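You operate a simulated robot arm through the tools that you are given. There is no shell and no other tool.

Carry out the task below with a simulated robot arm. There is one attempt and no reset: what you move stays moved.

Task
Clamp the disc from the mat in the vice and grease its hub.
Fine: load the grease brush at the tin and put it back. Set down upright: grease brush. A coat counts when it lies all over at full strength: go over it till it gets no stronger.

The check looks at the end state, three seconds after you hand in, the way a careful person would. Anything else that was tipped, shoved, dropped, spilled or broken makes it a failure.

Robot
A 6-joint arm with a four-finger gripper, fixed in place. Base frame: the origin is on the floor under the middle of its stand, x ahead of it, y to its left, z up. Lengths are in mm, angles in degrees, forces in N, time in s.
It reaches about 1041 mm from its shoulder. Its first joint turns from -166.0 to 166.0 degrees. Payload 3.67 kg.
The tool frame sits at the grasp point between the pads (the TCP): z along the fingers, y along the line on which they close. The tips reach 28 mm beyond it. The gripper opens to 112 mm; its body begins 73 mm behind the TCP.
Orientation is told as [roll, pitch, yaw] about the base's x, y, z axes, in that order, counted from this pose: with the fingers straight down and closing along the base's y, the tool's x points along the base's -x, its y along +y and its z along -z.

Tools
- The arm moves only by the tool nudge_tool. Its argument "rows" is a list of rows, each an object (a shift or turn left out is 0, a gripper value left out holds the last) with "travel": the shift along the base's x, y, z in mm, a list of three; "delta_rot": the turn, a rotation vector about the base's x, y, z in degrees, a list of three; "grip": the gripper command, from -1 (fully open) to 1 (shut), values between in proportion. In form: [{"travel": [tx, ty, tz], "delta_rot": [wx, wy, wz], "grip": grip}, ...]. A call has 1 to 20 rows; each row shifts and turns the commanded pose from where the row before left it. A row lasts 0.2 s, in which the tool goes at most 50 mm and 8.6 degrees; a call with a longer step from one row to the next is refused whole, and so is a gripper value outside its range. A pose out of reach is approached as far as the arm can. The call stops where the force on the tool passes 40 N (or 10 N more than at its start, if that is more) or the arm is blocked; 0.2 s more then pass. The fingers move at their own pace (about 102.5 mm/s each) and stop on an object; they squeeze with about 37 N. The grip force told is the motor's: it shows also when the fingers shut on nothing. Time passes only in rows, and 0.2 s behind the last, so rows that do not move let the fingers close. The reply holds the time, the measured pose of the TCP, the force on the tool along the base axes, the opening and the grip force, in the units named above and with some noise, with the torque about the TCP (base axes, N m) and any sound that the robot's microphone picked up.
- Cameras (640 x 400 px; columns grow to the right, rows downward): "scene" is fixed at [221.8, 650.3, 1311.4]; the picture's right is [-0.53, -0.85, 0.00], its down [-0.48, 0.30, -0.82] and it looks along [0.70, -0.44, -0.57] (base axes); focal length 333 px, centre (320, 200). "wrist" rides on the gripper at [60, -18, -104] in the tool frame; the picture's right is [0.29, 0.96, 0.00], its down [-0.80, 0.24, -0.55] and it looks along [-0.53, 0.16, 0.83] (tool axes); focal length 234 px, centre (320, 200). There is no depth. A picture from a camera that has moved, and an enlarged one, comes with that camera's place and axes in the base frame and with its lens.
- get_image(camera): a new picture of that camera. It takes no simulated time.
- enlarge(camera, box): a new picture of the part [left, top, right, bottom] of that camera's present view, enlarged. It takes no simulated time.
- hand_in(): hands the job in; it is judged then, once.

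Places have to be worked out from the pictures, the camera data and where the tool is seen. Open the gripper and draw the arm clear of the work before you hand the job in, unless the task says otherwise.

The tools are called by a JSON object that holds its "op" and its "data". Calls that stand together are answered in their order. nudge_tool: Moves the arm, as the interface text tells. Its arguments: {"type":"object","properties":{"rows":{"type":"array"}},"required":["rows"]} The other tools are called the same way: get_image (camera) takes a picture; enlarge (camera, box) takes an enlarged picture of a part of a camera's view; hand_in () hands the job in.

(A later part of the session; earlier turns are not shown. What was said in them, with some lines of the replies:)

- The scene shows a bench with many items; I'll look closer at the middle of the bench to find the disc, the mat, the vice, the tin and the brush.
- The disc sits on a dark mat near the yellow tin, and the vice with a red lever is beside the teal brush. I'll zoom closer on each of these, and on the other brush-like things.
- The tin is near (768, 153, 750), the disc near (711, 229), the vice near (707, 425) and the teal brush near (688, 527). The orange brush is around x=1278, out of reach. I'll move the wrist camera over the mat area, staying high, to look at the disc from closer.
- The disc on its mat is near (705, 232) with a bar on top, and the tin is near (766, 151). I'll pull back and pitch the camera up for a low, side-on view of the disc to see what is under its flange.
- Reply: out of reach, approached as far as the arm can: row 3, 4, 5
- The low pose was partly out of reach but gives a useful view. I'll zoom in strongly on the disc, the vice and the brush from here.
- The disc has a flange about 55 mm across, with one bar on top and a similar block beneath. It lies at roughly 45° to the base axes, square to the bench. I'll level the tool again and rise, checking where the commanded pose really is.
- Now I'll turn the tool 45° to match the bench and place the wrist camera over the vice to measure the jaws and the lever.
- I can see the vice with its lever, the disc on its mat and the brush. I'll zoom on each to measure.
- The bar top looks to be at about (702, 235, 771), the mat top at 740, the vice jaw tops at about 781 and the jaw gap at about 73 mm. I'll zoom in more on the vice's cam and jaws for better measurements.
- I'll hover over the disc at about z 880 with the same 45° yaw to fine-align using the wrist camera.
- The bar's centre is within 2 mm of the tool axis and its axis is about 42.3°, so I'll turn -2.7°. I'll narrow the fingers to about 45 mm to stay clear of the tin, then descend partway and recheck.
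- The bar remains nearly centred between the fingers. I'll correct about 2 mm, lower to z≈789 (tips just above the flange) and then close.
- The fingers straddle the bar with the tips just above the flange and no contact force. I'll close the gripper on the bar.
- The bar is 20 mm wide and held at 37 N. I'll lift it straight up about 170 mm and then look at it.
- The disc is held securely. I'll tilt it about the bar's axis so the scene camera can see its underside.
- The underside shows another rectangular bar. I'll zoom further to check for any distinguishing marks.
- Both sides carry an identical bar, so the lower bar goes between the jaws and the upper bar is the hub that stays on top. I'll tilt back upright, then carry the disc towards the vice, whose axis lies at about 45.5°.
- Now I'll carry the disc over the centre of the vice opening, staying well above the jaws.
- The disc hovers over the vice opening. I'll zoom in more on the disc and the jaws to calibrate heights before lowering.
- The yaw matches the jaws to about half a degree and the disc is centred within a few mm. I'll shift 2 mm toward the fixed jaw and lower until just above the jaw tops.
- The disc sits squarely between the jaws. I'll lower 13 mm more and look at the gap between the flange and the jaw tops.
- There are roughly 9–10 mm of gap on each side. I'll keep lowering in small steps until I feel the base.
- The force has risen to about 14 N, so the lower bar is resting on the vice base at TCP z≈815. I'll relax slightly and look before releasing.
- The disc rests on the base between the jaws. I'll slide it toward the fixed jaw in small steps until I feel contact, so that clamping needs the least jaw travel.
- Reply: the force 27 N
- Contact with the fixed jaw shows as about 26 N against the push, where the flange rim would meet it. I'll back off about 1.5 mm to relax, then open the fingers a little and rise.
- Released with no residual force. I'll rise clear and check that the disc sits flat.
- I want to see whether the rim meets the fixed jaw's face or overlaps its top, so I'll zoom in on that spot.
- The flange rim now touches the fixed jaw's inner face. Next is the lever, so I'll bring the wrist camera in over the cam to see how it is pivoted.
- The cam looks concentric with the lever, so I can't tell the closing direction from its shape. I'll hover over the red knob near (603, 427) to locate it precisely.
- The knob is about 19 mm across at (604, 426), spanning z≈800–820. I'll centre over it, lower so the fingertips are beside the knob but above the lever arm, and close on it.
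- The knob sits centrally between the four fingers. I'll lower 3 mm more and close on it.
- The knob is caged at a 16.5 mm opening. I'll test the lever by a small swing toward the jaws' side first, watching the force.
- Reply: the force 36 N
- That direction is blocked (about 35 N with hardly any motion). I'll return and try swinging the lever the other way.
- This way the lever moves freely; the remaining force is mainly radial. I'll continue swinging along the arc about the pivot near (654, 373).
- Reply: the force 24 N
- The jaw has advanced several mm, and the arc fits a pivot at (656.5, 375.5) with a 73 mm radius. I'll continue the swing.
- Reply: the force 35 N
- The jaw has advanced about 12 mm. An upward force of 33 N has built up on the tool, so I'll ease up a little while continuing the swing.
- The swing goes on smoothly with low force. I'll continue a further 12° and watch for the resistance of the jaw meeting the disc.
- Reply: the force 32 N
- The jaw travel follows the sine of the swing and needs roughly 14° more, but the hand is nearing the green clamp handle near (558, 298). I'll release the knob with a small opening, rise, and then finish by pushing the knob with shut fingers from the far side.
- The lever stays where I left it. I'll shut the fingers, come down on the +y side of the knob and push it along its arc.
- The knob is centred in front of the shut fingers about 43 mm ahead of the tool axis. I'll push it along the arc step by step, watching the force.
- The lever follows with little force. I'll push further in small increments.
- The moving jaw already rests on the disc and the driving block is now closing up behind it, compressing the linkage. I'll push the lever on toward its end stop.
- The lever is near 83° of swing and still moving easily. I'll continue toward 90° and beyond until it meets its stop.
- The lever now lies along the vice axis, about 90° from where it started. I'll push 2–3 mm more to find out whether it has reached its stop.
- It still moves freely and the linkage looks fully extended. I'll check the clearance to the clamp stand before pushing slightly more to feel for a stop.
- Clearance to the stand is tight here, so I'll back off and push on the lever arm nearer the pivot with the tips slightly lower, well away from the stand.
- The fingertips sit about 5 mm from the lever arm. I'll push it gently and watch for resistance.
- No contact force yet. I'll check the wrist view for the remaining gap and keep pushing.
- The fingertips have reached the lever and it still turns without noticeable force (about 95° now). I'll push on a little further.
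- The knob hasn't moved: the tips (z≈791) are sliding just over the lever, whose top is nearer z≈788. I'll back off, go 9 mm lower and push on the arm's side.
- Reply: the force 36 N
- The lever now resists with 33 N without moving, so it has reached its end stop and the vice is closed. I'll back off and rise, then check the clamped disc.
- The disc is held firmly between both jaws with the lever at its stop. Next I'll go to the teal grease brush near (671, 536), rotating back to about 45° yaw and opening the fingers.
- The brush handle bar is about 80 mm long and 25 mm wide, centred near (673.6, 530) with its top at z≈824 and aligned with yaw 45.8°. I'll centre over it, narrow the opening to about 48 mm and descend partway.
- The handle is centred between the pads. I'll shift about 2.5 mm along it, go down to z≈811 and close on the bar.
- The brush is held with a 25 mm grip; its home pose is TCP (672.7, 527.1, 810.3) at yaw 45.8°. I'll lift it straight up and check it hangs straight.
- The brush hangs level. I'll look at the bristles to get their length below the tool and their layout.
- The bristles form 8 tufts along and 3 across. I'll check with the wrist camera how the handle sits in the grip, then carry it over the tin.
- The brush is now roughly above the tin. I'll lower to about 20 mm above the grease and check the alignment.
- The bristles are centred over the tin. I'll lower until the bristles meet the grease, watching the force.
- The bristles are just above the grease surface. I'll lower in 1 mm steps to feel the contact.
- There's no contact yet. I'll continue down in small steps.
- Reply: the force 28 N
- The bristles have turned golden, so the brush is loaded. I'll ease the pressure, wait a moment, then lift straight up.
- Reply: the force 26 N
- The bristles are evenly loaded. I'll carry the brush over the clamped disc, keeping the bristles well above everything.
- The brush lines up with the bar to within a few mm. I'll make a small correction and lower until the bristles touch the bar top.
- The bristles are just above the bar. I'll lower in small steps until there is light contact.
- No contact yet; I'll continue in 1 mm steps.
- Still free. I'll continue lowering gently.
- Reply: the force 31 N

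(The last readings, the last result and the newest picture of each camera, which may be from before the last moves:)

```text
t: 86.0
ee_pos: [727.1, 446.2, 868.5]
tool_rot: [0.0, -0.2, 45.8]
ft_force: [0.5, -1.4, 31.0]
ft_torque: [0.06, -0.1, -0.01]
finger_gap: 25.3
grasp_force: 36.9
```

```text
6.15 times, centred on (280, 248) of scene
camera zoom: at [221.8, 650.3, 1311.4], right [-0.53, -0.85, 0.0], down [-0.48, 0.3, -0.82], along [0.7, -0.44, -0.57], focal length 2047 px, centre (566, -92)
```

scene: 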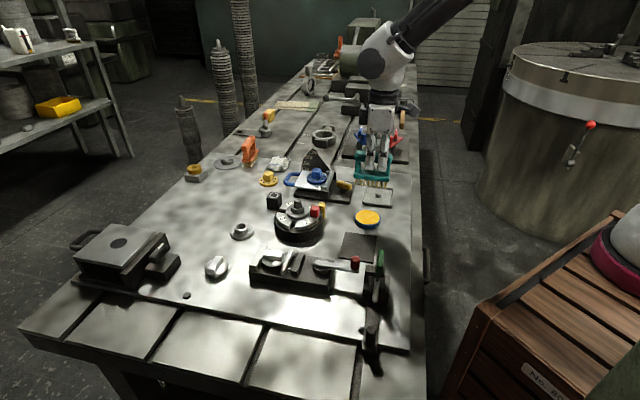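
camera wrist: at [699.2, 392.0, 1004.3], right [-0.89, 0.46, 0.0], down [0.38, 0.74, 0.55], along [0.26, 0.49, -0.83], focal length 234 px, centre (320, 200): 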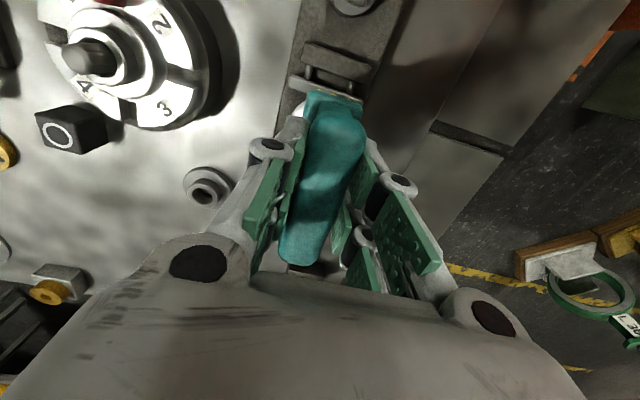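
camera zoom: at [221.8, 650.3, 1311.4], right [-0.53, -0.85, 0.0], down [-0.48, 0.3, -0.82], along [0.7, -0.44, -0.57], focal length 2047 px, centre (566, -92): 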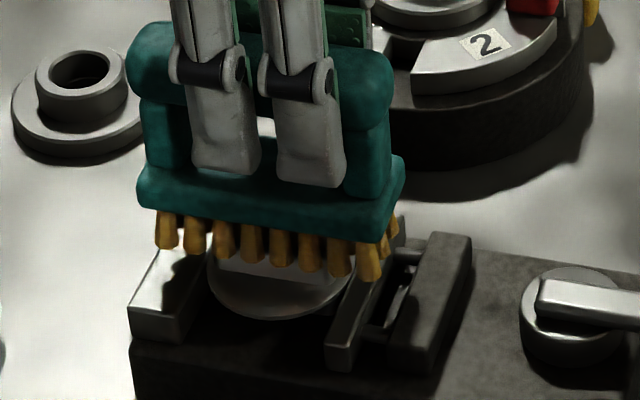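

Contact: the bristles press on the bar top with about 30 N. I'll ease to roughly 10 N and stroke back and forth along the bar.

{"op": "nudge_tool", "data": {"rows": [{"travel": [0, 0, 1.8]}, {"travel": [2.1, 2.15, 0]}, {"travel": [2.1, 2.15, 0]}, {"travel": [2.1, 2.15, 0]}, {"travel": [-2.1, -2.15, 0]}, {"travel": [-2.1, -2.15, 0]}, {"travel": [-2.1, -2.15, 0]}, {"travel": [-2.1, -2.15, 0]}, {"travel": [-2.1, -2.15, 0]}, {"travel": [-2.1, -2.15, 0]}, {"travel": [2.1, 2.15, 0]}, {"travel": [2.1, 2.15, 0]}, {"travel": [2.1, 2.15, 0]}, {"travel": [0, 0, 0]}]}}

{"op": "enlarge", "data": {"camera": "scene", "box": [240, 215, 320, 280]}}

```text
t: 89.0
ee_pos: [726.4, 446.1, 868.1]
tool_rot: [0.0, 0.0, 45.8]
ft_force: [-2.4, -2.5, 7.5]
ft_torque: [-0.07, 0.13, 0.03]
finger_gap: 24.6
grasp_force: 37.0
```

```text
6.15 times, centred on (280, 248) of scene
camera zoom: at [221.8, 650.3, 1311.4], right [-0.53, -0.85, 0.0], down [-0.48, 0.3, -0.82], along [0.7, -0.44, -0.57], focal length 2047 px, centre (566, -92)
```

zoom: 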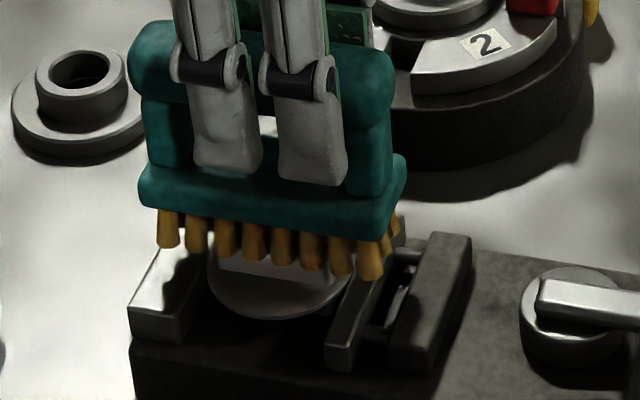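

I'll lift and look at the coat.

{"op": "nudge_tool", "data": {"rows": [{"travel": [0, 0, 10]}, {"travel": [0, 0, 20]}, {"travel": [0, 0, 20]}, {"travel": [0, 0, 0]}]}}

{"op": "enlarge", "data": {"camera": "scene", "box": [250, 235, 320, 280]}}

{"op": "enlarge", "data": {"camera": "scene", "box": [240, 185, 330, 265]}}

```text
t: 90.0
ee_pos: [727.0, 446.9, 919.7]
tool_rot: [-0.1, 0.1, 45.8]
ft_force: [-0.2, 0.0, -2.0]
ft_torque: [-0.02, 0.02, 0.01]
finger_gap: 24.6
grasp_force: 37.0
```

```text
8.89 times, centred on (285, 258) of scene
camera zoom: at [221.8, 650.3, 1311.4], right [-0.53, -0.85, 0.0], down [-0.48, 0.3, -0.82], along [0.7, -0.44, -0.57], focal length 2956 px, centre (631, -311)
```

zoom: 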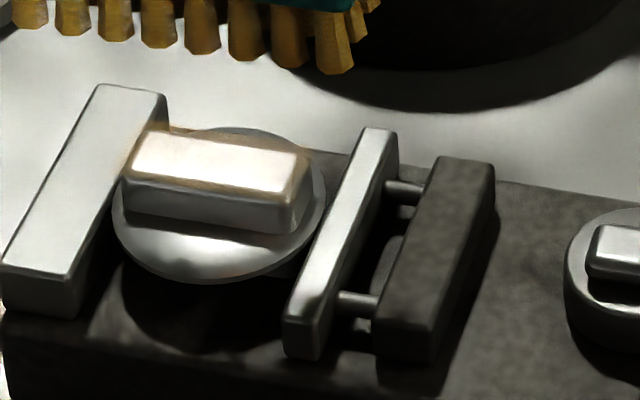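

```text
5.00 times, centred on (285, 225) of scene
camera zoom: at [221.8, 650.3, 1311.4], right [-0.53, -0.85, 0.0], down [-0.48, 0.3, -0.82], along [0.7, -0.44, -0.57], focal length 1663 px, centre (495, 75)
```

zoom: 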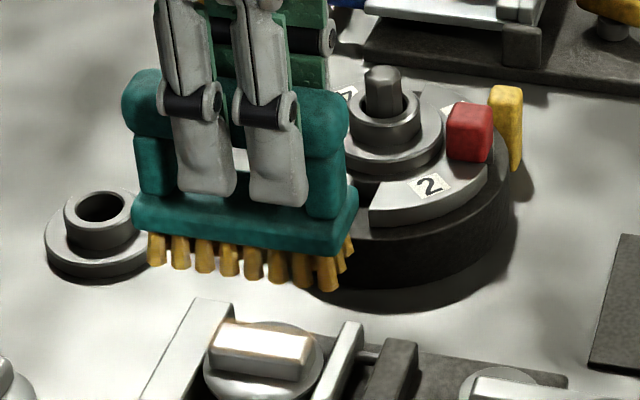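

A faint tint has appeared on the bar's top. I'll zoom in on it with both cameras to see how it is distributed.

{"op": "enlarge", "data": {"camera": "scene", "box": [260, 245, 292, 270]}}

{"op": "get_image", "data": {"camera": "wrist"}}

```text
16.00 times, centred on (276, 258) of scene
camera zoom: at [221.8, 650.3, 1311.4], right [-0.53, -0.85, 0.0], down [-0.48, 0.3, -0.82], along [0.7, -0.44, -0.57], focal length 5321 px, centre (1024, -720)
```

zoom: 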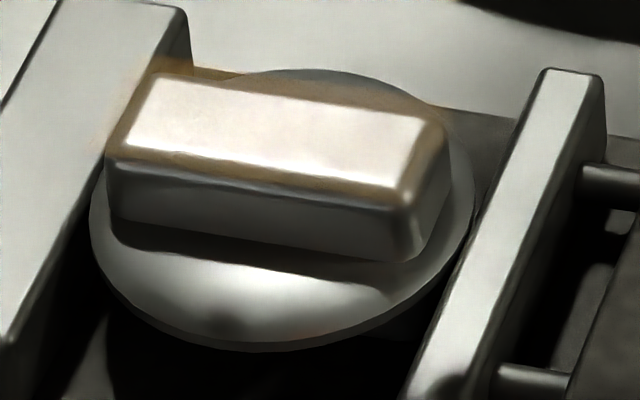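

```text
taken
camera wrist: at [697.2, 390.6, 1024.3], right [-0.89, 0.46, 0.0], down [0.38, 0.74, 0.55], along [0.26, 0.49, -0.83], focal length 234 px, centre (320, 200)
```

wrist: 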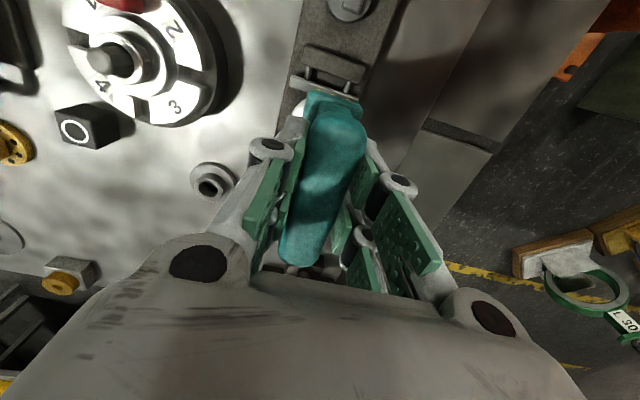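

The coat is forming on the bar's top but is still faint. I'll go back down and make more strokes, both along and across the bar.

{"op": "nudge_tool", "data": {"rows": [{"travel": [0, 0, -25]}, {"travel": [0, 0, -18]}, {"travel": [0, 0, -6]}, {"travel": [0, 0, -2]}, {"travel": [0, 0, 0]}]}}

{"op": "nudge_tool", "data": {"rows": [{"travel": [0, 0, -1]}, {"travel": [3.5, 3.6, 0]}, {"travel": [3.5, 3.6, 0]}, {"travel": [-3.5, -3.6, 0]}, {"travel": [-3.5, -3.6, 0]}, {"travel": [-3.5, -3.6, 0]}, {"travel": [-3.5, -3.6, 0]}, {"travel": [3.5, 3.6, 0]}, {"travel": [3.5, 3.6, 0]}, {"travel": [-2.9, 2.8, 0]}, {"travel": [-2.9, 2.8, 0]}, {"travel": [2.9, -2.8, 0]}, {"travel": [2.9, -2.8, 0]}, {"travel": [2.9, -2.8, 0]}, {"travel": [2.9, -2.8, 0]}, {"travel": [-2.9, 2.8, 0]}, {"travel": [-2.9, 2.8, 0]}, {"travel": [0, 0, 0]}]}}

```text
t: 91.2
ee_pos: [726.8, 446.4, 868.8]
tool_rot: [-0.1, -0.1, 45.9]
ft_force: [-1.8, -1.1, 19.5]
ft_torque: [-0.16, 0.18, 0.01]
finger_gap: 24.7
grasp_force: 37.3
```

```text
t: 95.0
ee_pos: [725.9, 445.5, 867.3]
tool_rot: [0.0, 0.0, 45.8]
ft_force: [2.0, -2.5, 7.8]
ft_torque: [-0.13, -0.24, -0.03]
finger_gap: 24.6
grasp_force: 37.1
```

I'll lift and check the coat again.

{"op": "nudge_tool", "data": {"rows": [{"travel": [0, 0, 10]}, {"travel": [0, 0, 20]}, {"travel": [0, 0, 22]}, {"travel": [0, 0, 0]}]}}

{"op": "enlarge", "data": {"camera": "scene", "box": [260, 245, 292, 270]}}

{"op": "enlarge", "data": {"camera": "scene", "box": [240, 185, 330, 265]}}

```text
t: 96.0
ee_pos: [725.2, 447.9, 919.6]
tool_rot: [0.0, 0.0, 45.8]
ft_force: [0.2, -0.4, -1.6]
ft_torque: [-0.01, 0.01, -0.01]
finger_gap: 24.5
grasp_force: 37.2
```

```text
16.00 times, centred on (276, 258) of scene
camera zoom: at [221.8, 650.3, 1311.4], right [-0.53, -0.85, 0.0], down [-0.48, 0.3, -0.82], along [0.7, -0.44, -0.57], focal length 5321 px, centre (1024, -720)
```

zoom: 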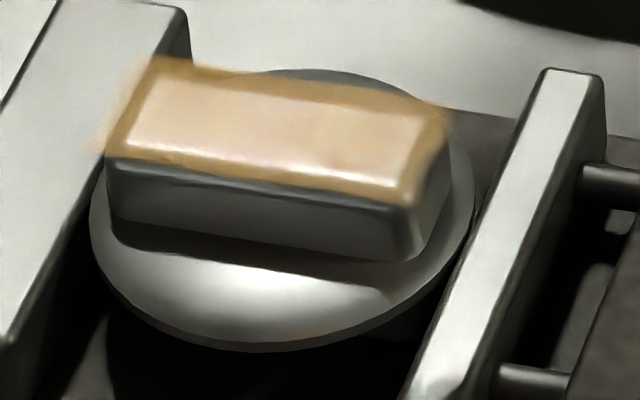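

```text
5.00 times, centred on (285, 225) of scene
camera zoom: at [221.8, 650.3, 1311.4], right [-0.53, -0.85, 0.0], down [-0.48, 0.3, -0.82], along [0.7, -0.44, -0.57], focal length 1663 px, centre (495, 75)
```

zoom: 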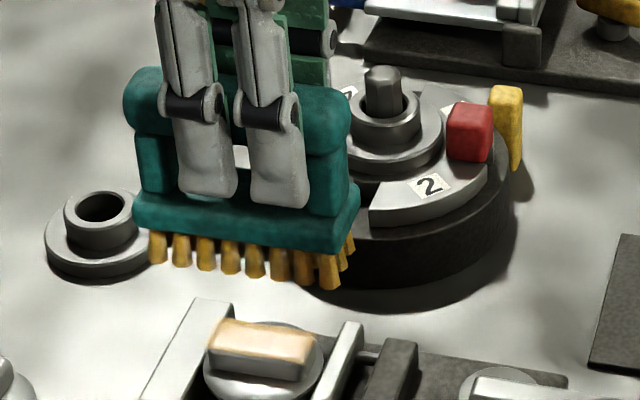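

The coat is clearly stronger and covers just the bar's top, so that is the hub. I'll keep making passes until it stops getting stronger.

{"op": "nudge_tool", "data": {"rows": [{"travel": [0, 0, -25]}, {"travel": [0, 0, -18]}, {"travel": [0, 0, -6]}, {"travel": [0, 0, -2]}, {"travel": [0, 0, -1]}, {"travel": [3.5, 3.6, 0]}, {"travel": [3.5, 3.6, 0]}, {"travel": [-3.5, -3.6, 0]}, {"travel": [-3.5, -3.6, 0]}, {"travel": [-3.5, -3.6, 0]}, {"travel": [-3.5, -3.6, 0]}, {"travel": [3.5, 3.6, 0]}, {"travel": [3.5, 3.6, 0]}, {"travel": [0, 0, 0]}]}}

{"op": "nudge_tool", "data": {"rows": [{"travel": [-2.9, 2.8, 0]}, {"travel": [-2.9, 2.8, 0]}, {"travel": [2.9, -2.8, 0]}, {"travel": [2.9, -2.8, 0]}, {"travel": [2.9, -2.8, 0]}, {"travel": [2.9, -2.8, 0]}, {"travel": [-2.9, 2.8, 0]}, {"travel": [-2.9, 2.8, 0]}, {"travel": [-2.9, 2.8, 0]}, {"travel": [-2.9, 2.8, 0]}, {"travel": [2.9, -2.8, 0]}, {"travel": [2.9, -2.8, 0]}, {"travel": [0, 0, 0]}]}}

{"op": "nudge_tool", "data": {"rows": [{"travel": [0, 0, 10]}, {"travel": [0, 0, 20]}, {"travel": [0, 0, 22]}, {"travel": [0, 0, 0]}]}}

{"op": "enlarge", "data": {"camera": "scene", "box": [260, 245, 292, 270]}}

{"op": "enlarge", "data": {"camera": "scene", "box": [240, 185, 330, 265]}}

```text
t: 99.0
ee_pos: [725.3, 446.2, 867.2]
tool_rot: [0.1, 0.0, 45.9]
ft_force: [-2.4, -2.0, 7.7]
ft_torque: [-0.12, 0.15, -0.01]
finger_gap: 24.9
grasp_force: 37.1
```

```text
t: 101.8
ee_pos: [725.1, 448.0, 867.2]
tool_rot: [0.0, 0.1, 45.8]
ft_force: [-2.7, 3.5, 10.0]
ft_torque: [0.26, 0.17, -0.04]
finger_gap: 24.5
grasp_force: 37.3
```

```text
t: 102.8
ee_pos: [725.7, 446.1, 920.3]
tool_rot: [-0.1, 0.0, 45.8]
ft_force: [0.6, 0.6, -1.3]
ft_torque: [-0.01, 0.01, -0.03]
finger_gap: 24.6
grasp_force: 37.2
```

```text
16.00 times, centred on (276, 258) of scene
camera zoom: at [221.8, 650.3, 1311.4], right [-0.53, -0.85, 0.0], down [-0.48, 0.3, -0.82], along [0.7, -0.44, -0.57], focal length 5321 px, centre (1024, -720)
```

zoom: 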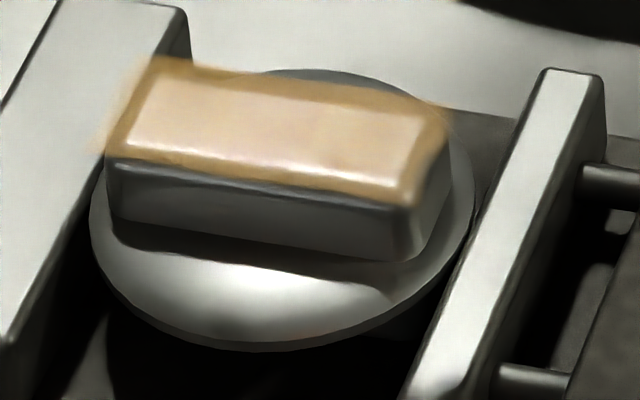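

```text
5.00 times, centred on (285, 225) of scene
camera zoom: at [221.8, 650.3, 1311.4], right [-0.53, -0.85, 0.0], down [-0.48, 0.3, -0.82], along [0.7, -0.44, -0.57], focal length 1663 px, centre (495, 75)
```

zoom: 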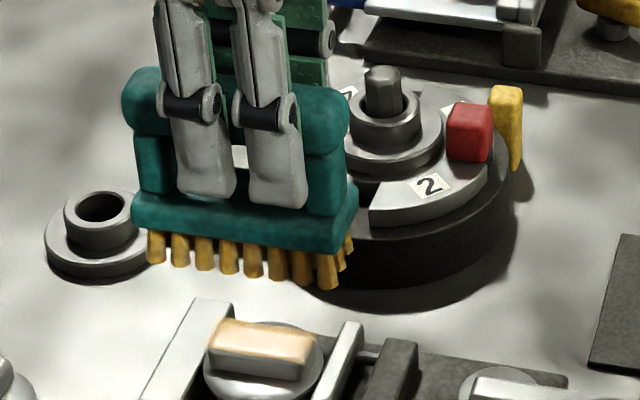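

The coat looks the same as after the previous round, but the brush might be running dry. To be sure, I'll reload at the tin and go over it again to see whether it gets any stronger.

{"op": "nudge_tool", "data": {"rows": [{"travel": [0, 0, 15]}, {"travel": [4.6, -37.2, 0]}, {"travel": [4.6, -37.2, 0]}, {"travel": [4.6, -37.2, 0]}, {"travel": [4.6, -37.2, 0]}, {"travel": [4.6, -37.2, 0]}, {"travel": [4.6, -37.3, 0]}, {"travel": [4.6, -37.3, 0]}, {"travel": [4.5, -37.4, 0]}, {"travel": [0, 0, -30]}, {"travel": [0, 0, -30]}, {"travel": [0, 0, -25]}, {"travel": [0, 0, -15]}, {"travel": [0, 0, 0]}]}}

{"op": "enlarge", "data": {"camera": "scene", "box": [335, 185, 405, 240]}}

```text
t: 105.8
ee_pos: [762.9, 149.8, 835.7]
tool_rot: [0.1, -0.1, 45.8]
ft_force: [0.2, 0.1, -1.8]
ft_torque: [-0.04, -0.01, -0.02]
finger_gap: 24.7
grasp_force: 37.2
```

```text
7.27 times, centred on (370, 212) of scene
camera zoom: at [221.8, 650.3, 1311.4], right [-0.53, -0.85, 0.0], down [-0.48, 0.3, -0.82], along [0.7, -0.44, -0.57], focal length 2419 px, centre (-44, 109)
```

zoom: 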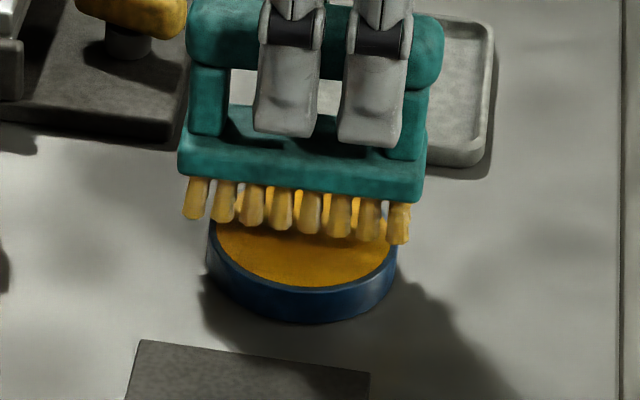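

The bristles look slightly paler than fresh, so reloading is worthwhile. I'll lower into the grease again.

{"op": "nudge_tool", "data": {"rows": [{"travel": [0, 0, -4]}, {"travel": [0, 0, -4]}, {"travel": [0, 0, -1]}, {"travel": [0, 0, 0]}]}}

{"op": "nudge_tool", "data": {"rows": [{"travel": [0, 0, -1]}, {"travel": [0, 0, 0]}]}}

{"op": "nudge_tool", "data": {"rows": [{"travel": [0, 0, -1]}, {"travel": [0, 0, 0]}]}}

{"op": "enlarge", "data": {"camera": "scene", "box": [335, 185, 405, 240]}}

```text
t: 106.8
ee_pos: [764.3, 149.1, 825.3]
tool_rot: [0.1, 0.0, 45.8]
ft_force: [1.1, -0.4, -1.4]
ft_torque: [-0.01, -0.03, -0.01]
finger_gap: 24.9
grasp_force: 36.8
```

```text
t: 107.4
ee_pos: [762.6, 149.5, 825.6]
tool_rot: [0.0, -0.1, 45.8]
ft_force: [-1.1, -0.6, -2.1]
ft_torque: [0.0, 0.01, 0.04]
finger_gap: 24.6
grasp_force: 37.2
```

```text
t: 108.0
ee_pos: [762.3, 149.0, 823.4]
tool_rot: [0.0, 0.0, 45.8]
ft_force: [0.3, 0.7, -1.6]
ft_torque: [0.01, 0.01, 0.02]
finger_gap: 24.6
grasp_force: 37.2
```

```text
7.27 times, centred on (370, 212) of scene
camera zoom: at [221.8, 650.3, 1311.4], right [-0.53, -0.85, 0.0], down [-0.48, 0.3, -0.82], along [0.7, -0.44, -0.57], focal length 2419 px, centre (-44, 109)
```

zoom: 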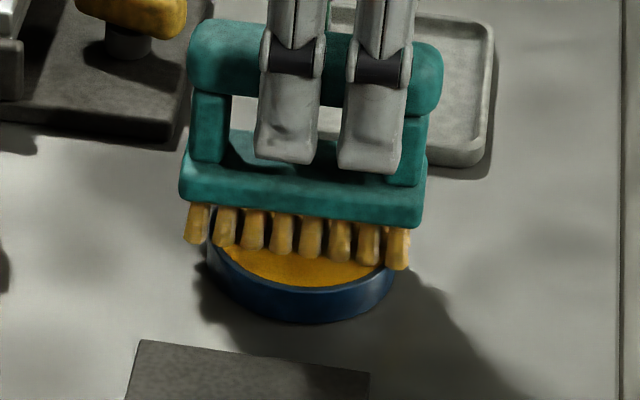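

The bristles are almost there. One or two more millimetres.

{"op": "nudge_tool", "data": {"rows": [{"travel": [0, 0, -1]}, {"travel": [0, 0, 0]}]}}

{"op": "nudge_tool", "data": {"rows": [{"travel": [0, 0, -1]}, {"travel": [0, 0, 0]}]}}

{"op": "enlarge", "data": {"camera": "scene", "box": [335, 185, 405, 240]}}

```text
t: 108.6
ee_pos: [762.8, 148.8, 823.6]
tool_rot: [-0.1, 0.0, 45.8]
ft_force: [-4.8, -3.0, 13.8]
ft_torque: [-0.37, 0.27, -0.03]
finger_gap: 24.7
grasp_force: 37.2
```

```text
t: 109.2
ee_pos: [761.8, 147.9, 822.3]
tool_rot: [0.0, 0.0, 45.8]
ft_force: [-6.2, -4.9, 29.9]
ft_torque: [-0.15, 0.09, -0.02]
finger_gap: 25.0
grasp_force: 36.6
```

```text
7.27 times, centred on (370, 212) of scene
camera zoom: at [221.8, 650.3, 1311.4], right [-0.53, -0.85, 0.0], down [-0.48, 0.3, -0.82], along [0.7, -0.44, -0.57], focal length 2419 px, centre (-44, 109)
```

zoom: 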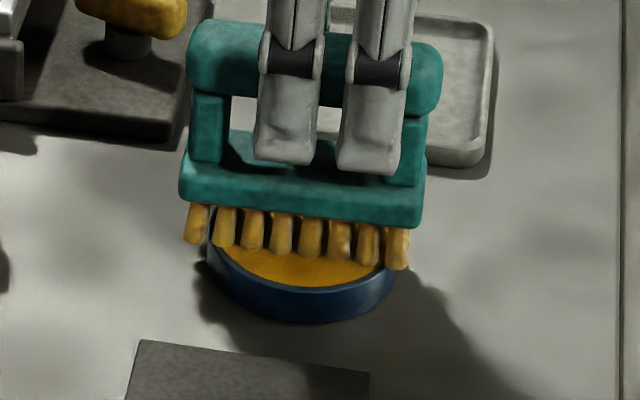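

Contact made and the bristles are freshly loaded. I'll lift and return to the hub for another set of strokes.

{"op": "nudge_tool", "data": {"rows": [{"travel": [0, 0, 1]}, {"travel": [0, 0, 15]}, {"travel": [0, 0, 30]}, {"travel": [0, 0, 35]}, {"travel": [0, 0, 30]}, {"travel": [-4.5, 37.2, 0]}, {"travel": [-4.5, 37.2, 0]}, {"travel": [-4.5, 37.2, 0]}, {"travel": [-4.5, 37.2, 0]}, {"travel": [-4.5, 37.3, 0]}, {"travel": [-4.5, 37.3, 0]}, {"travel": [-4.5, 37.3, 0]}, {"travel": [-4.5, 37.3, 0]}, {"travel": [0, 0, 0]}]}}

{"op": "enlarge", "data": {"camera": "scene", "box": [240, 185, 330, 265]}}

```text
t: 112.2
ee_pos: [724.6, 445.3, 933.3]
tool_rot: [-0.1, -0.1, 45.9]
ft_force: [-0.1, 0.4, -1.9]
ft_torque: [0.0, 0.02, 0.01]
finger_gap: 24.6
grasp_force: 37.1
```

```text
5.00 times, centred on (285, 225) of scene
camera zoom: at [221.8, 650.3, 1311.4], right [-0.53, -0.85, 0.0], down [-0.48, 0.3, -0.82], along [0.7, -0.44, -0.57], focal length 1663 px, centre (495, 75)
```

zoom: 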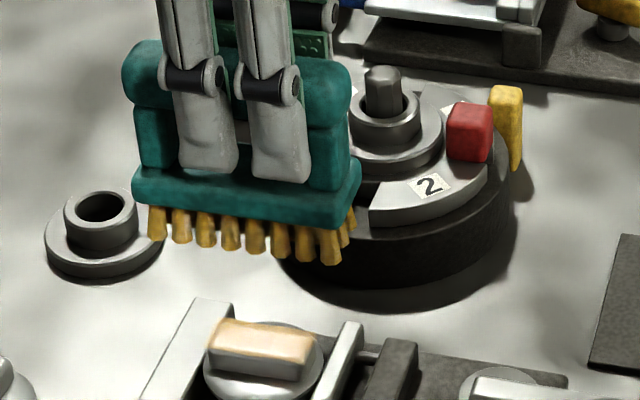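

Now lowering again onto the hub and making strokes along and across.

{"op": "nudge_tool", "data": {"rows": [{"travel": [0.8, 0.8, -30]}, {"travel": [0, 0, -20]}, {"travel": [0, 0, -10]}, {"travel": [0, 0, -4]}, {"travel": [0, 0, -1.5]}, {"travel": [0, 0, 0]}]}}

{"op": "nudge_tool", "data": {"rows": [{"travel": [0, 0, -1]}, {"travel": [3.5, 3.6, 0]}, {"travel": [3.5, 3.6, 0]}, {"travel": [-3.5, -3.6, 0]}, {"travel": [-3.5, -3.6, 0]}, {"travel": [-3.5, -3.6, 0]}, {"travel": [-3.5, -3.6, 0]}, {"travel": [3.5, 3.6, 0]}, {"travel": [3.5, 3.6, 0]}, {"travel": [-2.9, 2.8, 0]}, {"travel": [-2.9, 2.8, 0]}, {"travel": [2.9, -2.8, 0]}, {"travel": [2.9, -2.8, 0]}, {"travel": [2.9, -2.8, 0]}, {"travel": [2.9, -2.8, 0]}, {"travel": [-2.9, 2.8, 0]}, {"travel": [-2.9, 2.8, 0]}, {"travel": [0, 0, 0]}]}}

{"op": "nudge_tool", "data": {"rows": [{"travel": [0, 0, 10]}, {"travel": [0, 0, 20]}, {"travel": [0, 0, 22]}, {"travel": [0, 0, 0]}]}}

{"op": "enlarge", "data": {"camera": "scene", "box": [260, 245, 292, 270]}}

{"op": "enlarge", "data": {"camera": "scene", "box": [240, 185, 330, 265]}}

```text
t: 113.6
ee_pos: [727.3, 446.4, 866.9]
tool_rot: [0.0, -0.1, 45.8]
ft_force: [-0.7, -0.7, 5.7]
ft_torque: [0.06, -0.03, 0.01]
finger_gap: 24.6
grasp_force: 37.0
```

```text
t: 117.4
ee_pos: [727.1, 447.6, 866.3]
tool_rot: [-0.1, -0.1, 45.7]
ft_force: [2.6, -2.4, 7.7]
ft_torque: [-0.13, -0.28, -0.06]
finger_gap: 24.7
grasp_force: 36.7
```

```text
t: 118.4
ee_pos: [727.0, 447.5, 919.1]
tool_rot: [0.0, 0.0, 45.8]
ft_force: [0.0, -0.3, -2.1]
ft_torque: [0.0, -0.03, 0.0]
finger_gap: 24.7
grasp_force: 37.2
```

```text
16.00 times, centred on (276, 258) of scene
camera zoom: at [221.8, 650.3, 1311.4], right [-0.53, -0.85, 0.0], down [-0.48, 0.3, -0.82], along [0.7, -0.44, -0.57], focal length 5321 px, centre (1024, -720)
```

zoom: 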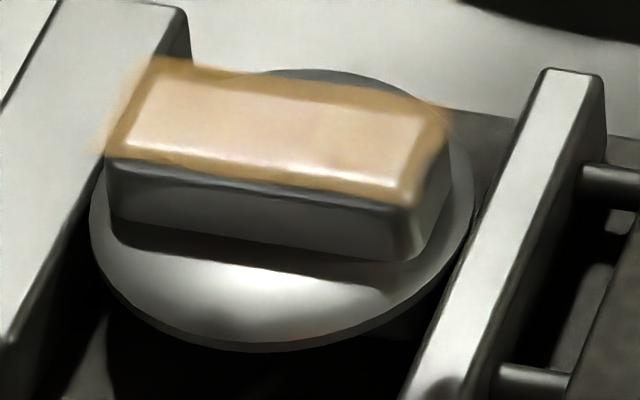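

```text
5.00 times, centred on (285, 225) of scene
camera zoom: at [221.8, 650.3, 1311.4], right [-0.53, -0.85, 0.0], down [-0.48, 0.3, -0.82], along [0.7, -0.44, -0.57], focal length 1663 px, centre (495, 75)
```

zoom: 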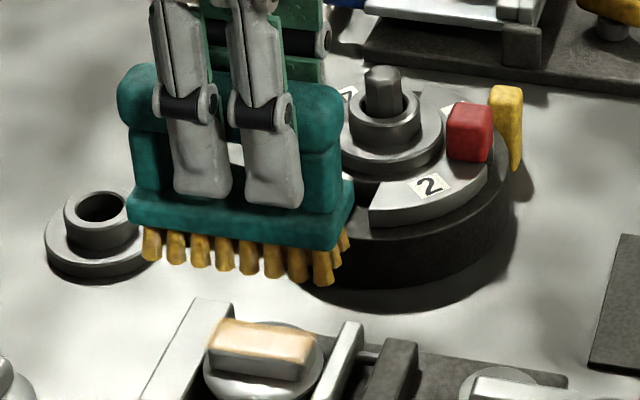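

The coat looks unchanged after reloading, so it appears to be at full strength and even. I'll carry the brush over its home spot, from where the wrist camera can also see the hub from above.

{"op": "nudge_tool", "data": {"rows": [{"travel": [-18, 26.5, 12]}, {"travel": [-18, 26.5, 0]}, {"travel": [-18.3, 26.6, 0]}, {"travel": [0, 0, 0]}]}}

{"op": "get_image", "data": {"camera": "wrist"}}

{"op": "enlarge", "data": {"camera": "wrist", "box": [180, 20, 270, 110]}}

{"op": "enlarge", "data": {"camera": "scene", "box": [260, 245, 292, 270]}}

```text
t: 119.4
ee_pos: [672.8, 527.7, 929.7]
tool_rot: [0.0, 0.0, 45.9]
ft_force: [0.7, -0.7, -1.9]
ft_torque: [0.0, 0.01, 0.03]
finger_gap: 24.6
grasp_force: 36.7
```

```text
taken
camera wrist: at [644.0, 472.6, 1034.9], right [-0.89, 0.46, 0.0], down [0.38, 0.74, 0.55], along [0.26, 0.49, -0.83], focal length 234 px, centre (320, 200)
```

wrist: 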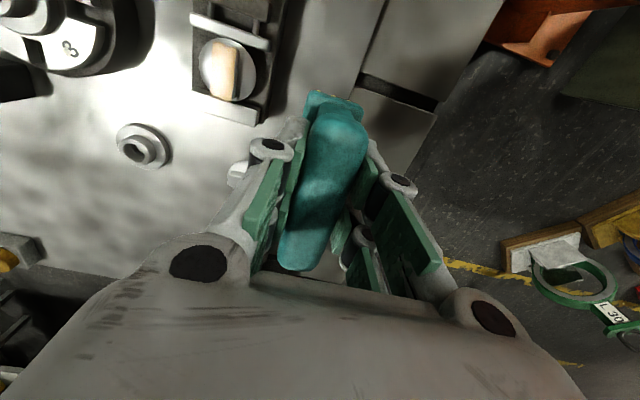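

```text
4.44 times, centred on (225, 65) of wrist
camera zoom: at [644.0, 472.6, 1034.9], right [-0.89, 0.46, 0.0], down [0.38, 0.74, 0.55], along [0.26, 0.49, -0.83], focal length 1041 px, centre (742, 800)
```

zoom: 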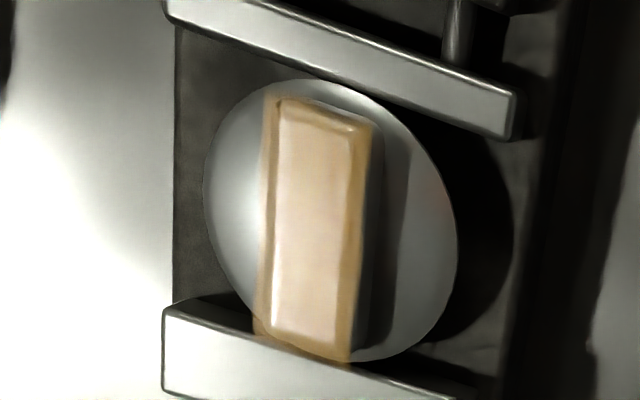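

```text
16.00 times, centred on (276, 258) of scene
camera zoom: at [221.8, 650.3, 1311.4], right [-0.53, -0.85, 0.0], down [-0.48, 0.3, -0.82], along [0.7, -0.44, -0.57], focal length 5321 px, centre (1024, -720)
```

zoom: 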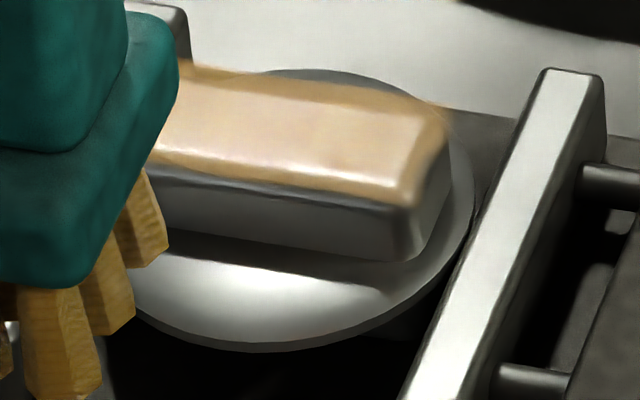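

From above, the coat covers the whole hub top. I'll zoom in more closely to check the ends and edges for thin spots.

{"op": "enlarge", "data": {"camera": "wrist", "box": [204, 36, 252, 76]}}

{"op": "enlarge", "data": {"camera": "wrist", "box": [204, 64, 252, 104]}}

```text
10.00 times, centred on (228, 56) of wrist
camera zoom: at [644.0, 472.6, 1034.9], right [-0.89, 0.46, 0.0], down [0.38, 0.74, 0.55], along [0.26, 0.49, -0.83], focal length 2342 px, centre (1240, 1640)
```

zoom: 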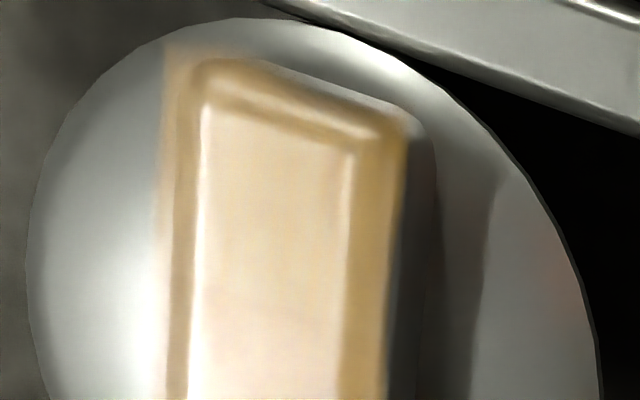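

```text
10.00 times, centred on (228, 84) of wrist
camera zoom: at [644.0, 472.6, 1034.9], right [-0.89, 0.46, 0.0], down [0.38, 0.74, 0.55], along [0.26, 0.49, -0.83], focal length 2342 px, centre (1240, 1360)
```

zoom: 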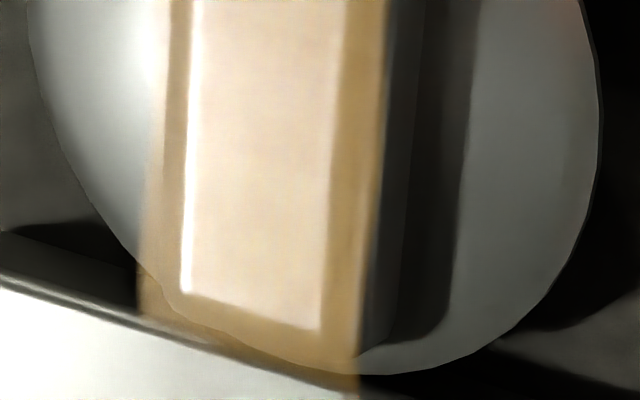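

The coat is continuous over the whole hub top with no thin spots. Now I'll set the brush back at its home pose, lowering until just above the table.

{"op": "nudge_tool", "data": {"rows": [{"travel": [0, -0.5, -40]}, {"travel": [0, 0, -40]}, {"travel": [0, 0, -22]}, {"travel": [0, 0, -8]}, {"travel": [0, 0, -3]}, {"travel": [0, 0, 0]}]}}

{"op": "enlarge", "data": {"camera": "scene", "box": [210, 245, 290, 315]}}

```text
t: 120.8
ee_pos: [672.2, 526.5, 815.4]
tool_rot: [0.0, 0.1, 45.7]
ft_force: [-0.4, 1.2, -2.2]
ft_torque: [-0.05, 0.04, 0.01]
finger_gap: 24.7
grasp_force: 36.8
```

```text
5.71 times, centred on (250, 280) of scene
camera zoom: at [221.8, 650.3, 1311.4], right [-0.53, -0.85, 0.0], down [-0.48, 0.3, -0.82], along [0.7, -0.44, -0.57], focal length 1900 px, centre (720, -257)
```

zoom: 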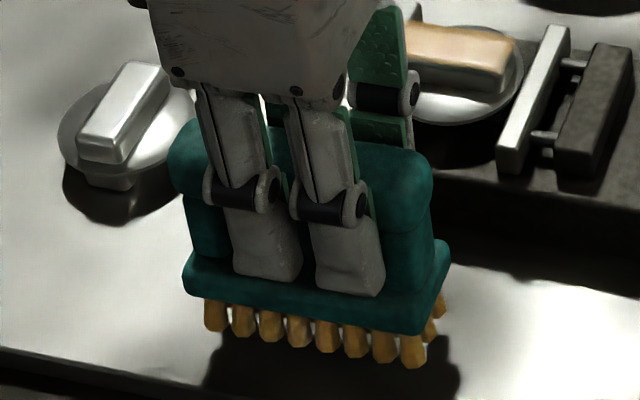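

It's a few mm above the table. I'll lower in small steps until I feel it stand.

{"op": "nudge_tool", "data": {"rows": [{"travel": [0, 0, -2]}, {"travel": [0, 0, -2]}, {"travel": [0, 0, 0]}]}}

{"op": "nudge_tool", "data": {"rows": [{"travel": [0, 0, -1.5]}, {"travel": [0, 0, 0]}]}}

{"op": "nudge_tool", "data": {"rows": [{"travel": [0, 0, -1]}, {"travel": [0, 0, 0]}]}}

```text
t: 121.6
ee_pos: [672.7, 525.2, 812.3]
tool_rot: [0.0, -0.1, 45.9]
ft_force: [0.2, 0.3, -1.6]
ft_torque: [0.0, -0.01, -0.01]
finger_gap: 24.6
grasp_force: 36.9
```

```text
t: 122.2
ee_pos: [672.5, 526.0, 811.1]
tool_rot: [0.0, 0.0, 45.8]
ft_force: [1.2, 0.1, -1.7]
ft_torque: [-0.01, -0.02, -0.05]
finger_gap: 24.6
grasp_force: 37.3
```

```text
t: 122.8
ee_pos: [673.5, 525.5, 809.3]
tool_rot: [-0.1, -0.1, 45.8]
ft_force: [0.4, 0.8, -1.4]
ft_torque: [-0.05, 0.02, 0.02]
finger_gap: 24.4
grasp_force: 37.0
```

Still hanging free; continuing down by single millimetres.

{"op": "nudge_tool", "data": {"rows": [{"travel": [0, 0, -1]}, {"travel": [0, 0, 0]}]}}

{"op": "nudge_tool", "data": {"rows": [{"travel": [0, 0, -1]}, {"travel": [0, 0, 0]}]}}

{"op": "nudge_tool", "data": {"rows": [{"travel": [0, 0, -0.7]}, {"travel": [0, 0, 0]}]}}

```text
t: 123.4
ee_pos: [673.4, 525.8, 809.0]
tool_rot: [0.1, 0.0, 45.8]
ft_force: [0.5, 0.9, -2.3]
ft_torque: [-0.01, -0.01, 0.02]
finger_gap: 24.5
grasp_force: 37.1
```

```text
t: 124.0
ee_pos: [673.6, 525.6, 808.6]
tool_rot: [0.0, -0.1, 45.8]
ft_force: [0.8, -0.1, -1.6]
ft_torque: [-0.02, 0.02, 0.0]
finger_gap: 24.6
grasp_force: 37.0
```

```text
t: 124.6
ee_pos: [672.6, 526.0, 806.3]
tool_rot: [-0.1, 0.0, 45.8]
ft_force: [-0.6, 0.4, -1.4]
ft_torque: [0.0, 0.03, -0.01]
finger_gap: 24.4
grasp_force: 36.9
```

No contact yet. I'll check the picture and keep going gently.

{"op": "enlarge", "data": {"camera": "scene", "box": [210, 245, 290, 315]}}

{"op": "nudge_tool", "data": {"rows": [{"travel": [0, 0, -0.8]}, {"travel": [0, 0, 0]}]}}

{"op": "nudge_tool", "data": {"rows": [{"travel": [0, 0, -0.8]}, {"travel": [0, 0, 0]}]}}

```text
5.71 times, centred on (250, 280) of scene
camera zoom: at [221.8, 650.3, 1311.4], right [-0.53, -0.85, 0.0], down [-0.48, 0.3, -0.82], along [0.7, -0.44, -0.57], focal length 1900 px, centre (720, -257)
```

zoom: 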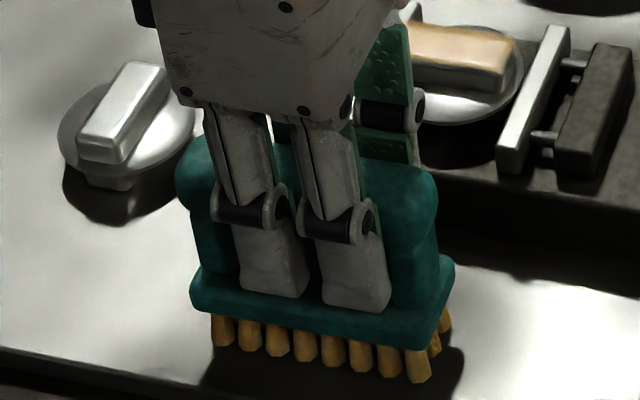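

```text
t: 125.2
ee_pos: [673.2, 525.6, 806.5]
tool_rot: [0.1, 0.0, 45.8]
ft_force: [0.4, 0.4, -0.8]
ft_torque: [0.01, 0.02, -0.01]
finger_gap: 24.5
grasp_force: 37.3
```

```text
t: 125.8
ee_pos: [672.7, 526.6, 807.0]
tool_rot: [0.0, 0.0, 45.8]
ft_force: [0.3, -0.2, -2.2]
ft_torque: [-0.03, 0.03, 0.01]
finger_gap: 24.7
grasp_force: 37.0
```

About 1–1.5 mm remain compared with the original picture. Continuing.

{"op": "nudge_tool", "data": {"rows": [{"travel": [0, 0, -0.8]}, {"travel": [0, 0, 0]}]}}

{"op": "nudge_tool", "data": {"rows": [{"travel": [0, 0, -0.8]}, {"travel": [0, 0, 0]}]}}

{"op": "enlarge", "data": {"camera": "scene", "box": [210, 245, 290, 315]}}

```text
t: 126.4
ee_pos: [673.6, 527.1, 806.0]
tool_rot: [0.0, 0.0, 45.9]
ft_force: [-0.4, -2.8, 5.3]
ft_torque: [-0.06, 0.15, 0.03]
finger_gap: 24.6
grasp_force: 36.5
```

```text
t: 127.0
ee_pos: [673.7, 526.3, 805.2]
tool_rot: [0.1, -0.2, 45.8]
ft_force: [-0.8, -6.8, 20.2]
ft_torque: [-0.51, 0.46, 0.08]
finger_gap: 24.8
grasp_force: 37.0
```

```text
5.71 times, centred on (250, 280) of scene
camera zoom: at [221.8, 650.3, 1311.4], right [-0.53, -0.85, 0.0], down [-0.48, 0.3, -0.82], along [0.7, -0.44, -0.57], focal length 1900 px, centre (720, -257)
```

zoom: 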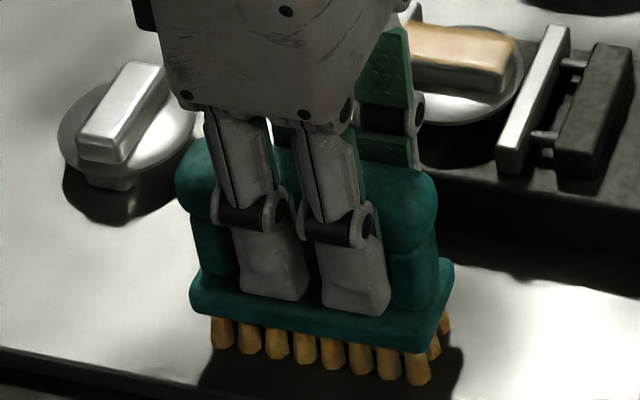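

The brush stands on its spot with 20 N. I'll relax a little, then open the fingers slowly and rise straight up.

{"op": "nudge_tool", "data": {"rows": [{"travel": [0, 0, 0.9]}, {"travel": [0, 0, 0]}, {"grip": 0.5}, {"grip": 0.35}, {"grip": 0.2}, {"travel": [0, 0, 0]}]}}

{"op": "enlarge", "data": {"camera": "scene", "box": [210, 245, 290, 315]}}

```text
t: 128.4
ee_pos: [674.0, 527.0, 805.7]
tool_rot: [0.0, 0.0, 45.8]
ft_force: [0.2, -0.3, -0.1]
ft_torque: [-0.01, 0.01, -0.01]
finger_gap: 44.7
grasp_force: 0.1
```

```text
5.71 times, centred on (250, 280) of scene
camera zoom: at [221.8, 650.3, 1311.4], right [-0.53, -0.85, 0.0], down [-0.48, 0.3, -0.82], along [0.7, -0.44, -0.57], focal length 1900 px, centre (720, -257)
```

zoom: 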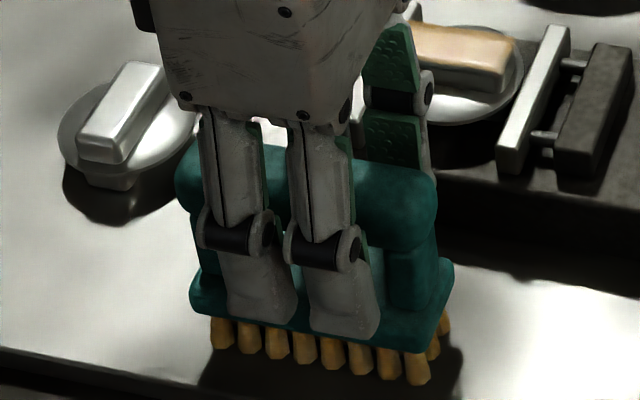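

The fingers are open and the brush stands by itself. I'll rise straight up and clear of the work.

{"op": "nudge_tool", "data": {"rows": [{"travel": [0, 0, 8]}, {"travel": [0, 0, 20]}, {"travel": [0, 0, 35]}, {"travel": [0, 0, 40]}, {"travel": [0, 0, 40]}, {"travel": [0, 0, 0]}]}}

{"op": "get_image", "data": {"camera": "scene"}}

{"op": "enlarge", "data": {"camera": "scene", "box": [205, 225, 345, 325]}}

{"op": "get_image", "data": {"camera": "wrist"}}

```text
t: 129.8
ee_pos: [673.9, 527.4, 948.2]
tool_rot: [0.0, 0.0, 45.8]
ft_force: [-0.1, 0.0, -0.2]
ft_torque: [-0.02, 0.0, 0.02]
finger_gap: 45.0
grasp_force: 0.0
```

```text
taken
```

scene: 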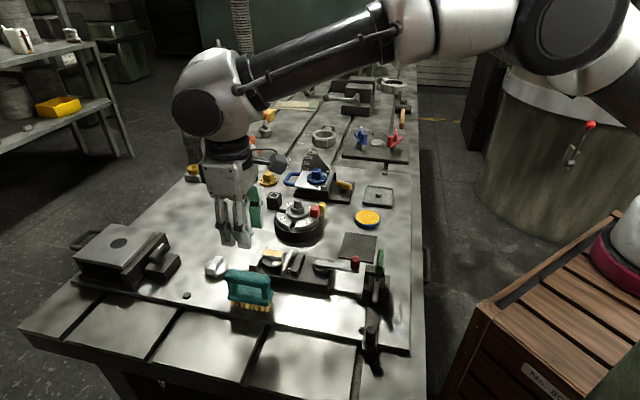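

```text
4.00 times, centred on (275, 275) of scene
camera zoom: at [221.8, 650.3, 1311.4], right [-0.53, -0.85, 0.0], down [-0.48, 0.3, -0.82], along [0.7, -0.44, -0.57], focal length 1330 px, centre (500, -100)
```

zoom: 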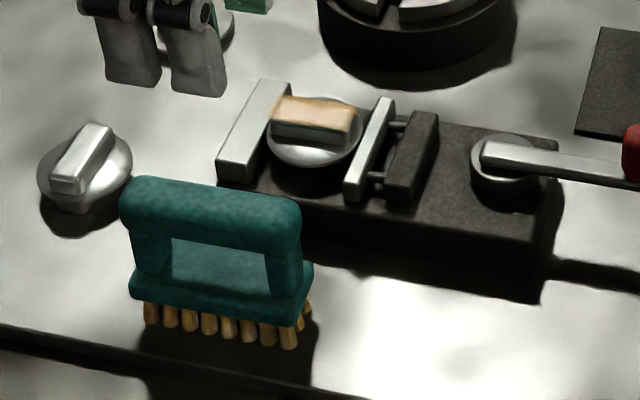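

```text
taken
camera wrist: at [644.4, 470.1, 1053.1], right [-0.89, 0.46, 0.0], down [0.38, 0.74, 0.55], along [0.26, 0.49, -0.83], focal length 234 px, centre (320, 200)
```

wrist: 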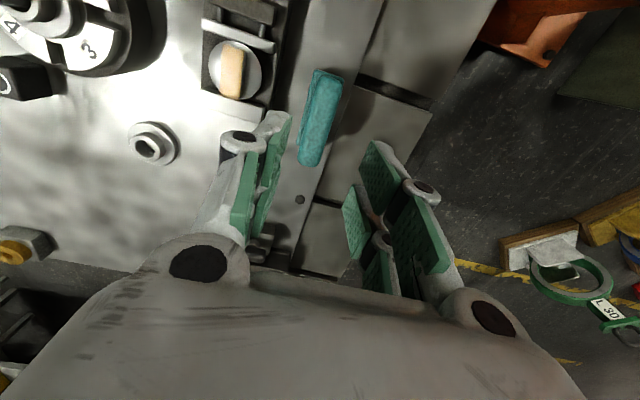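

The brush stands upright at home and the disc is clamped. I'll move above the disc for one close final look at the coat before handing in.

{"op": "nudge_tool", "data": {"rows": [{"travel": [15, -20, 0], "grip": -0.5}, {"travel": [15, -20, 0]}, {"travel": [15, -20, -10]}, {"travel": [12, -16, -20]}, {"travel": [0, 0, 0]}]}}

{"op": "enlarge", "data": {"camera": "wrist", "box": [280, 90, 360, 150]}}

{"op": "enlarge", "data": {"camera": "scene", "box": [260, 245, 292, 270]}}

```text
t: 131.0
ee_pos: [730.0, 449.6, 918.9]
tool_rot: [-0.1, -0.1, 45.8]
ft_force: [-0.4, 0.2, -0.1]
ft_torque: [0.01, 0.0, 0.0]
finger_gap: 84.3
grasp_force: 0.1
```

```text
6.67 times, centred on (320, 120) of wrist
camera zoom: at [700.8, 393.2, 1023.0], right [-0.89, 0.46, 0.0], down [0.38, 0.74, 0.55], along [0.26, 0.49, -0.83], focal length 1561 px, centre (320, 733)
```

zoom: 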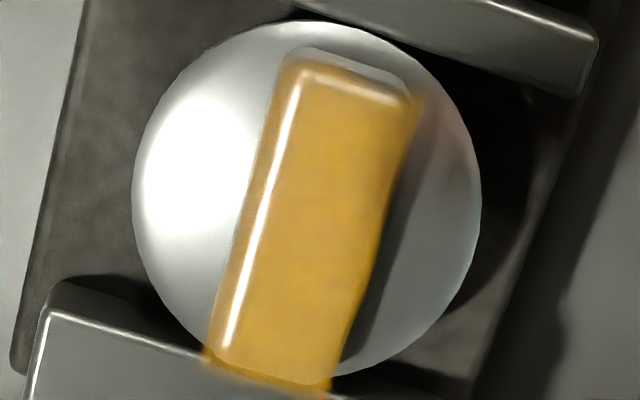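

```text
16.00 times, centred on (276, 258) of scene
camera zoom: at [221.8, 650.3, 1311.4], right [-0.53, -0.85, 0.0], down [-0.48, 0.3, -0.82], along [0.7, -0.44, -0.57], focal length 5321 px, centre (1024, -720)
```

zoom: 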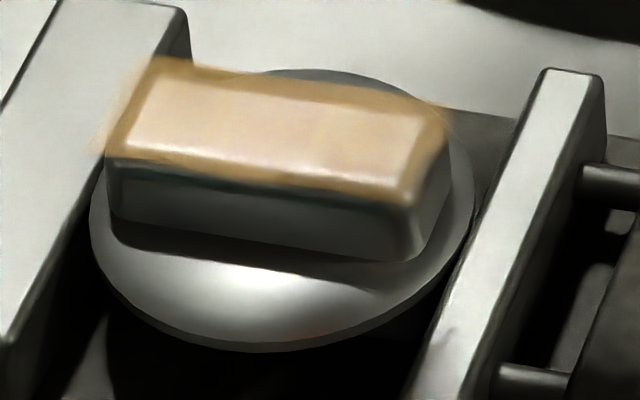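

From above, the coat is an even, strong gold like the tin's contents over the whole hub, and the jaws hold the flange. I'll open fully and draw the arm up and away from the work.

{"op": "nudge_tool", "data": {"rows": [{"travel": [0, 0, 40], "grip": -1}, {"travel": [0, 0, 45]}, {"travel": [0, 0, 45]}, {"travel": [-15, -45, 10]}, {"travel": [-15, -45, 5]}, {"travel": [-15, -45, 5]}, {"travel": [-15, -45, 0]}, {"travel": [-15, -45, 0]}, {"travel": [-15, -45, 0]}, {"travel": [-15, -45, 0]}, {"travel": [-15, -45, 0]}, {"travel": [0, 0, 0]}]}}

{"op": "get_image", "data": {"camera": "scene"}}

{"op": "enlarge", "data": {"camera": "scene", "box": [200, 180, 420, 320]}}

```text
t: 133.6
ee_pos: [609.6, 91.2, 1068.5]
tool_rot: [0.0, -0.1, 45.8]
ft_force: [0.1, -0.7, -1.0]
ft_torque: [-0.01, 0.02, -0.01]
finger_gap: 112.3
grasp_force: 0.0
```

```text
taken
```

scene: 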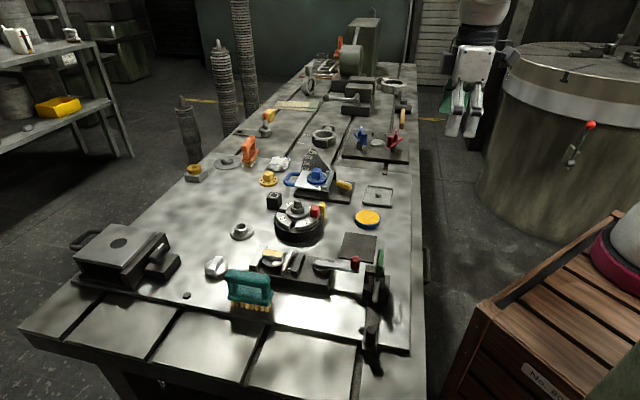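

```text
2.86 times, centred on (310, 250) of scene
camera zoom: at [221.8, 650.3, 1311.4], right [-0.53, -0.85, 0.0], down [-0.48, 0.3, -0.82], along [0.7, -0.44, -0.57], focal length 950 px, centre (349, 57)
```

zoom: 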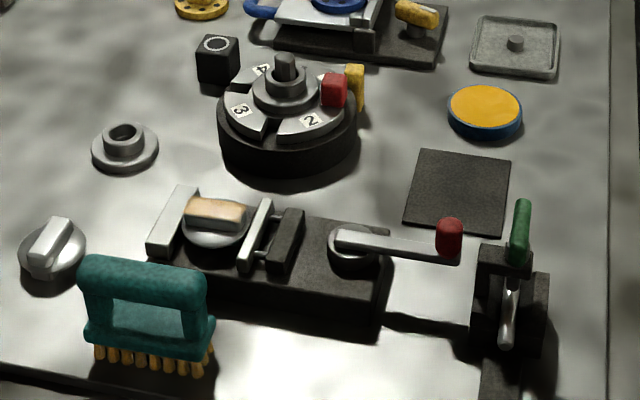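

The disc is clamped with the lever at its stop and its hub evenly greased. The brush stands upright where it was, and the tin and every other item match the first picture. The arm is clear with the gripper open, so I'm handing in.

{"op": "hand_in", "data": {}}

```text
The job is handed in.
```

I clamped the disc from the mat in the vice, greased its hub, and handed the job in. I don't have the check's result.

- **Disc:** It sits between the two jaws, gripped at the rim. The lever is at its end stop; pushing it with about 33 N moved it no further.
- **Hub:** I took the hub to be the bar on top of the disc, because only its top face took the coat. From above, the grease is an even gold over that whole face. The last two rounds, one of them after reloading the brush, made it no stronger.
- **Brush:** I loaded it at the tin twice. It now stands upright on its bristles, within a few millimetres of where it started.
- **Everything else:** The tin, the empty mat, the other disc and the remaining items look unmoved compared with the first picture.

The gripper is open and the arm is clear of the work.
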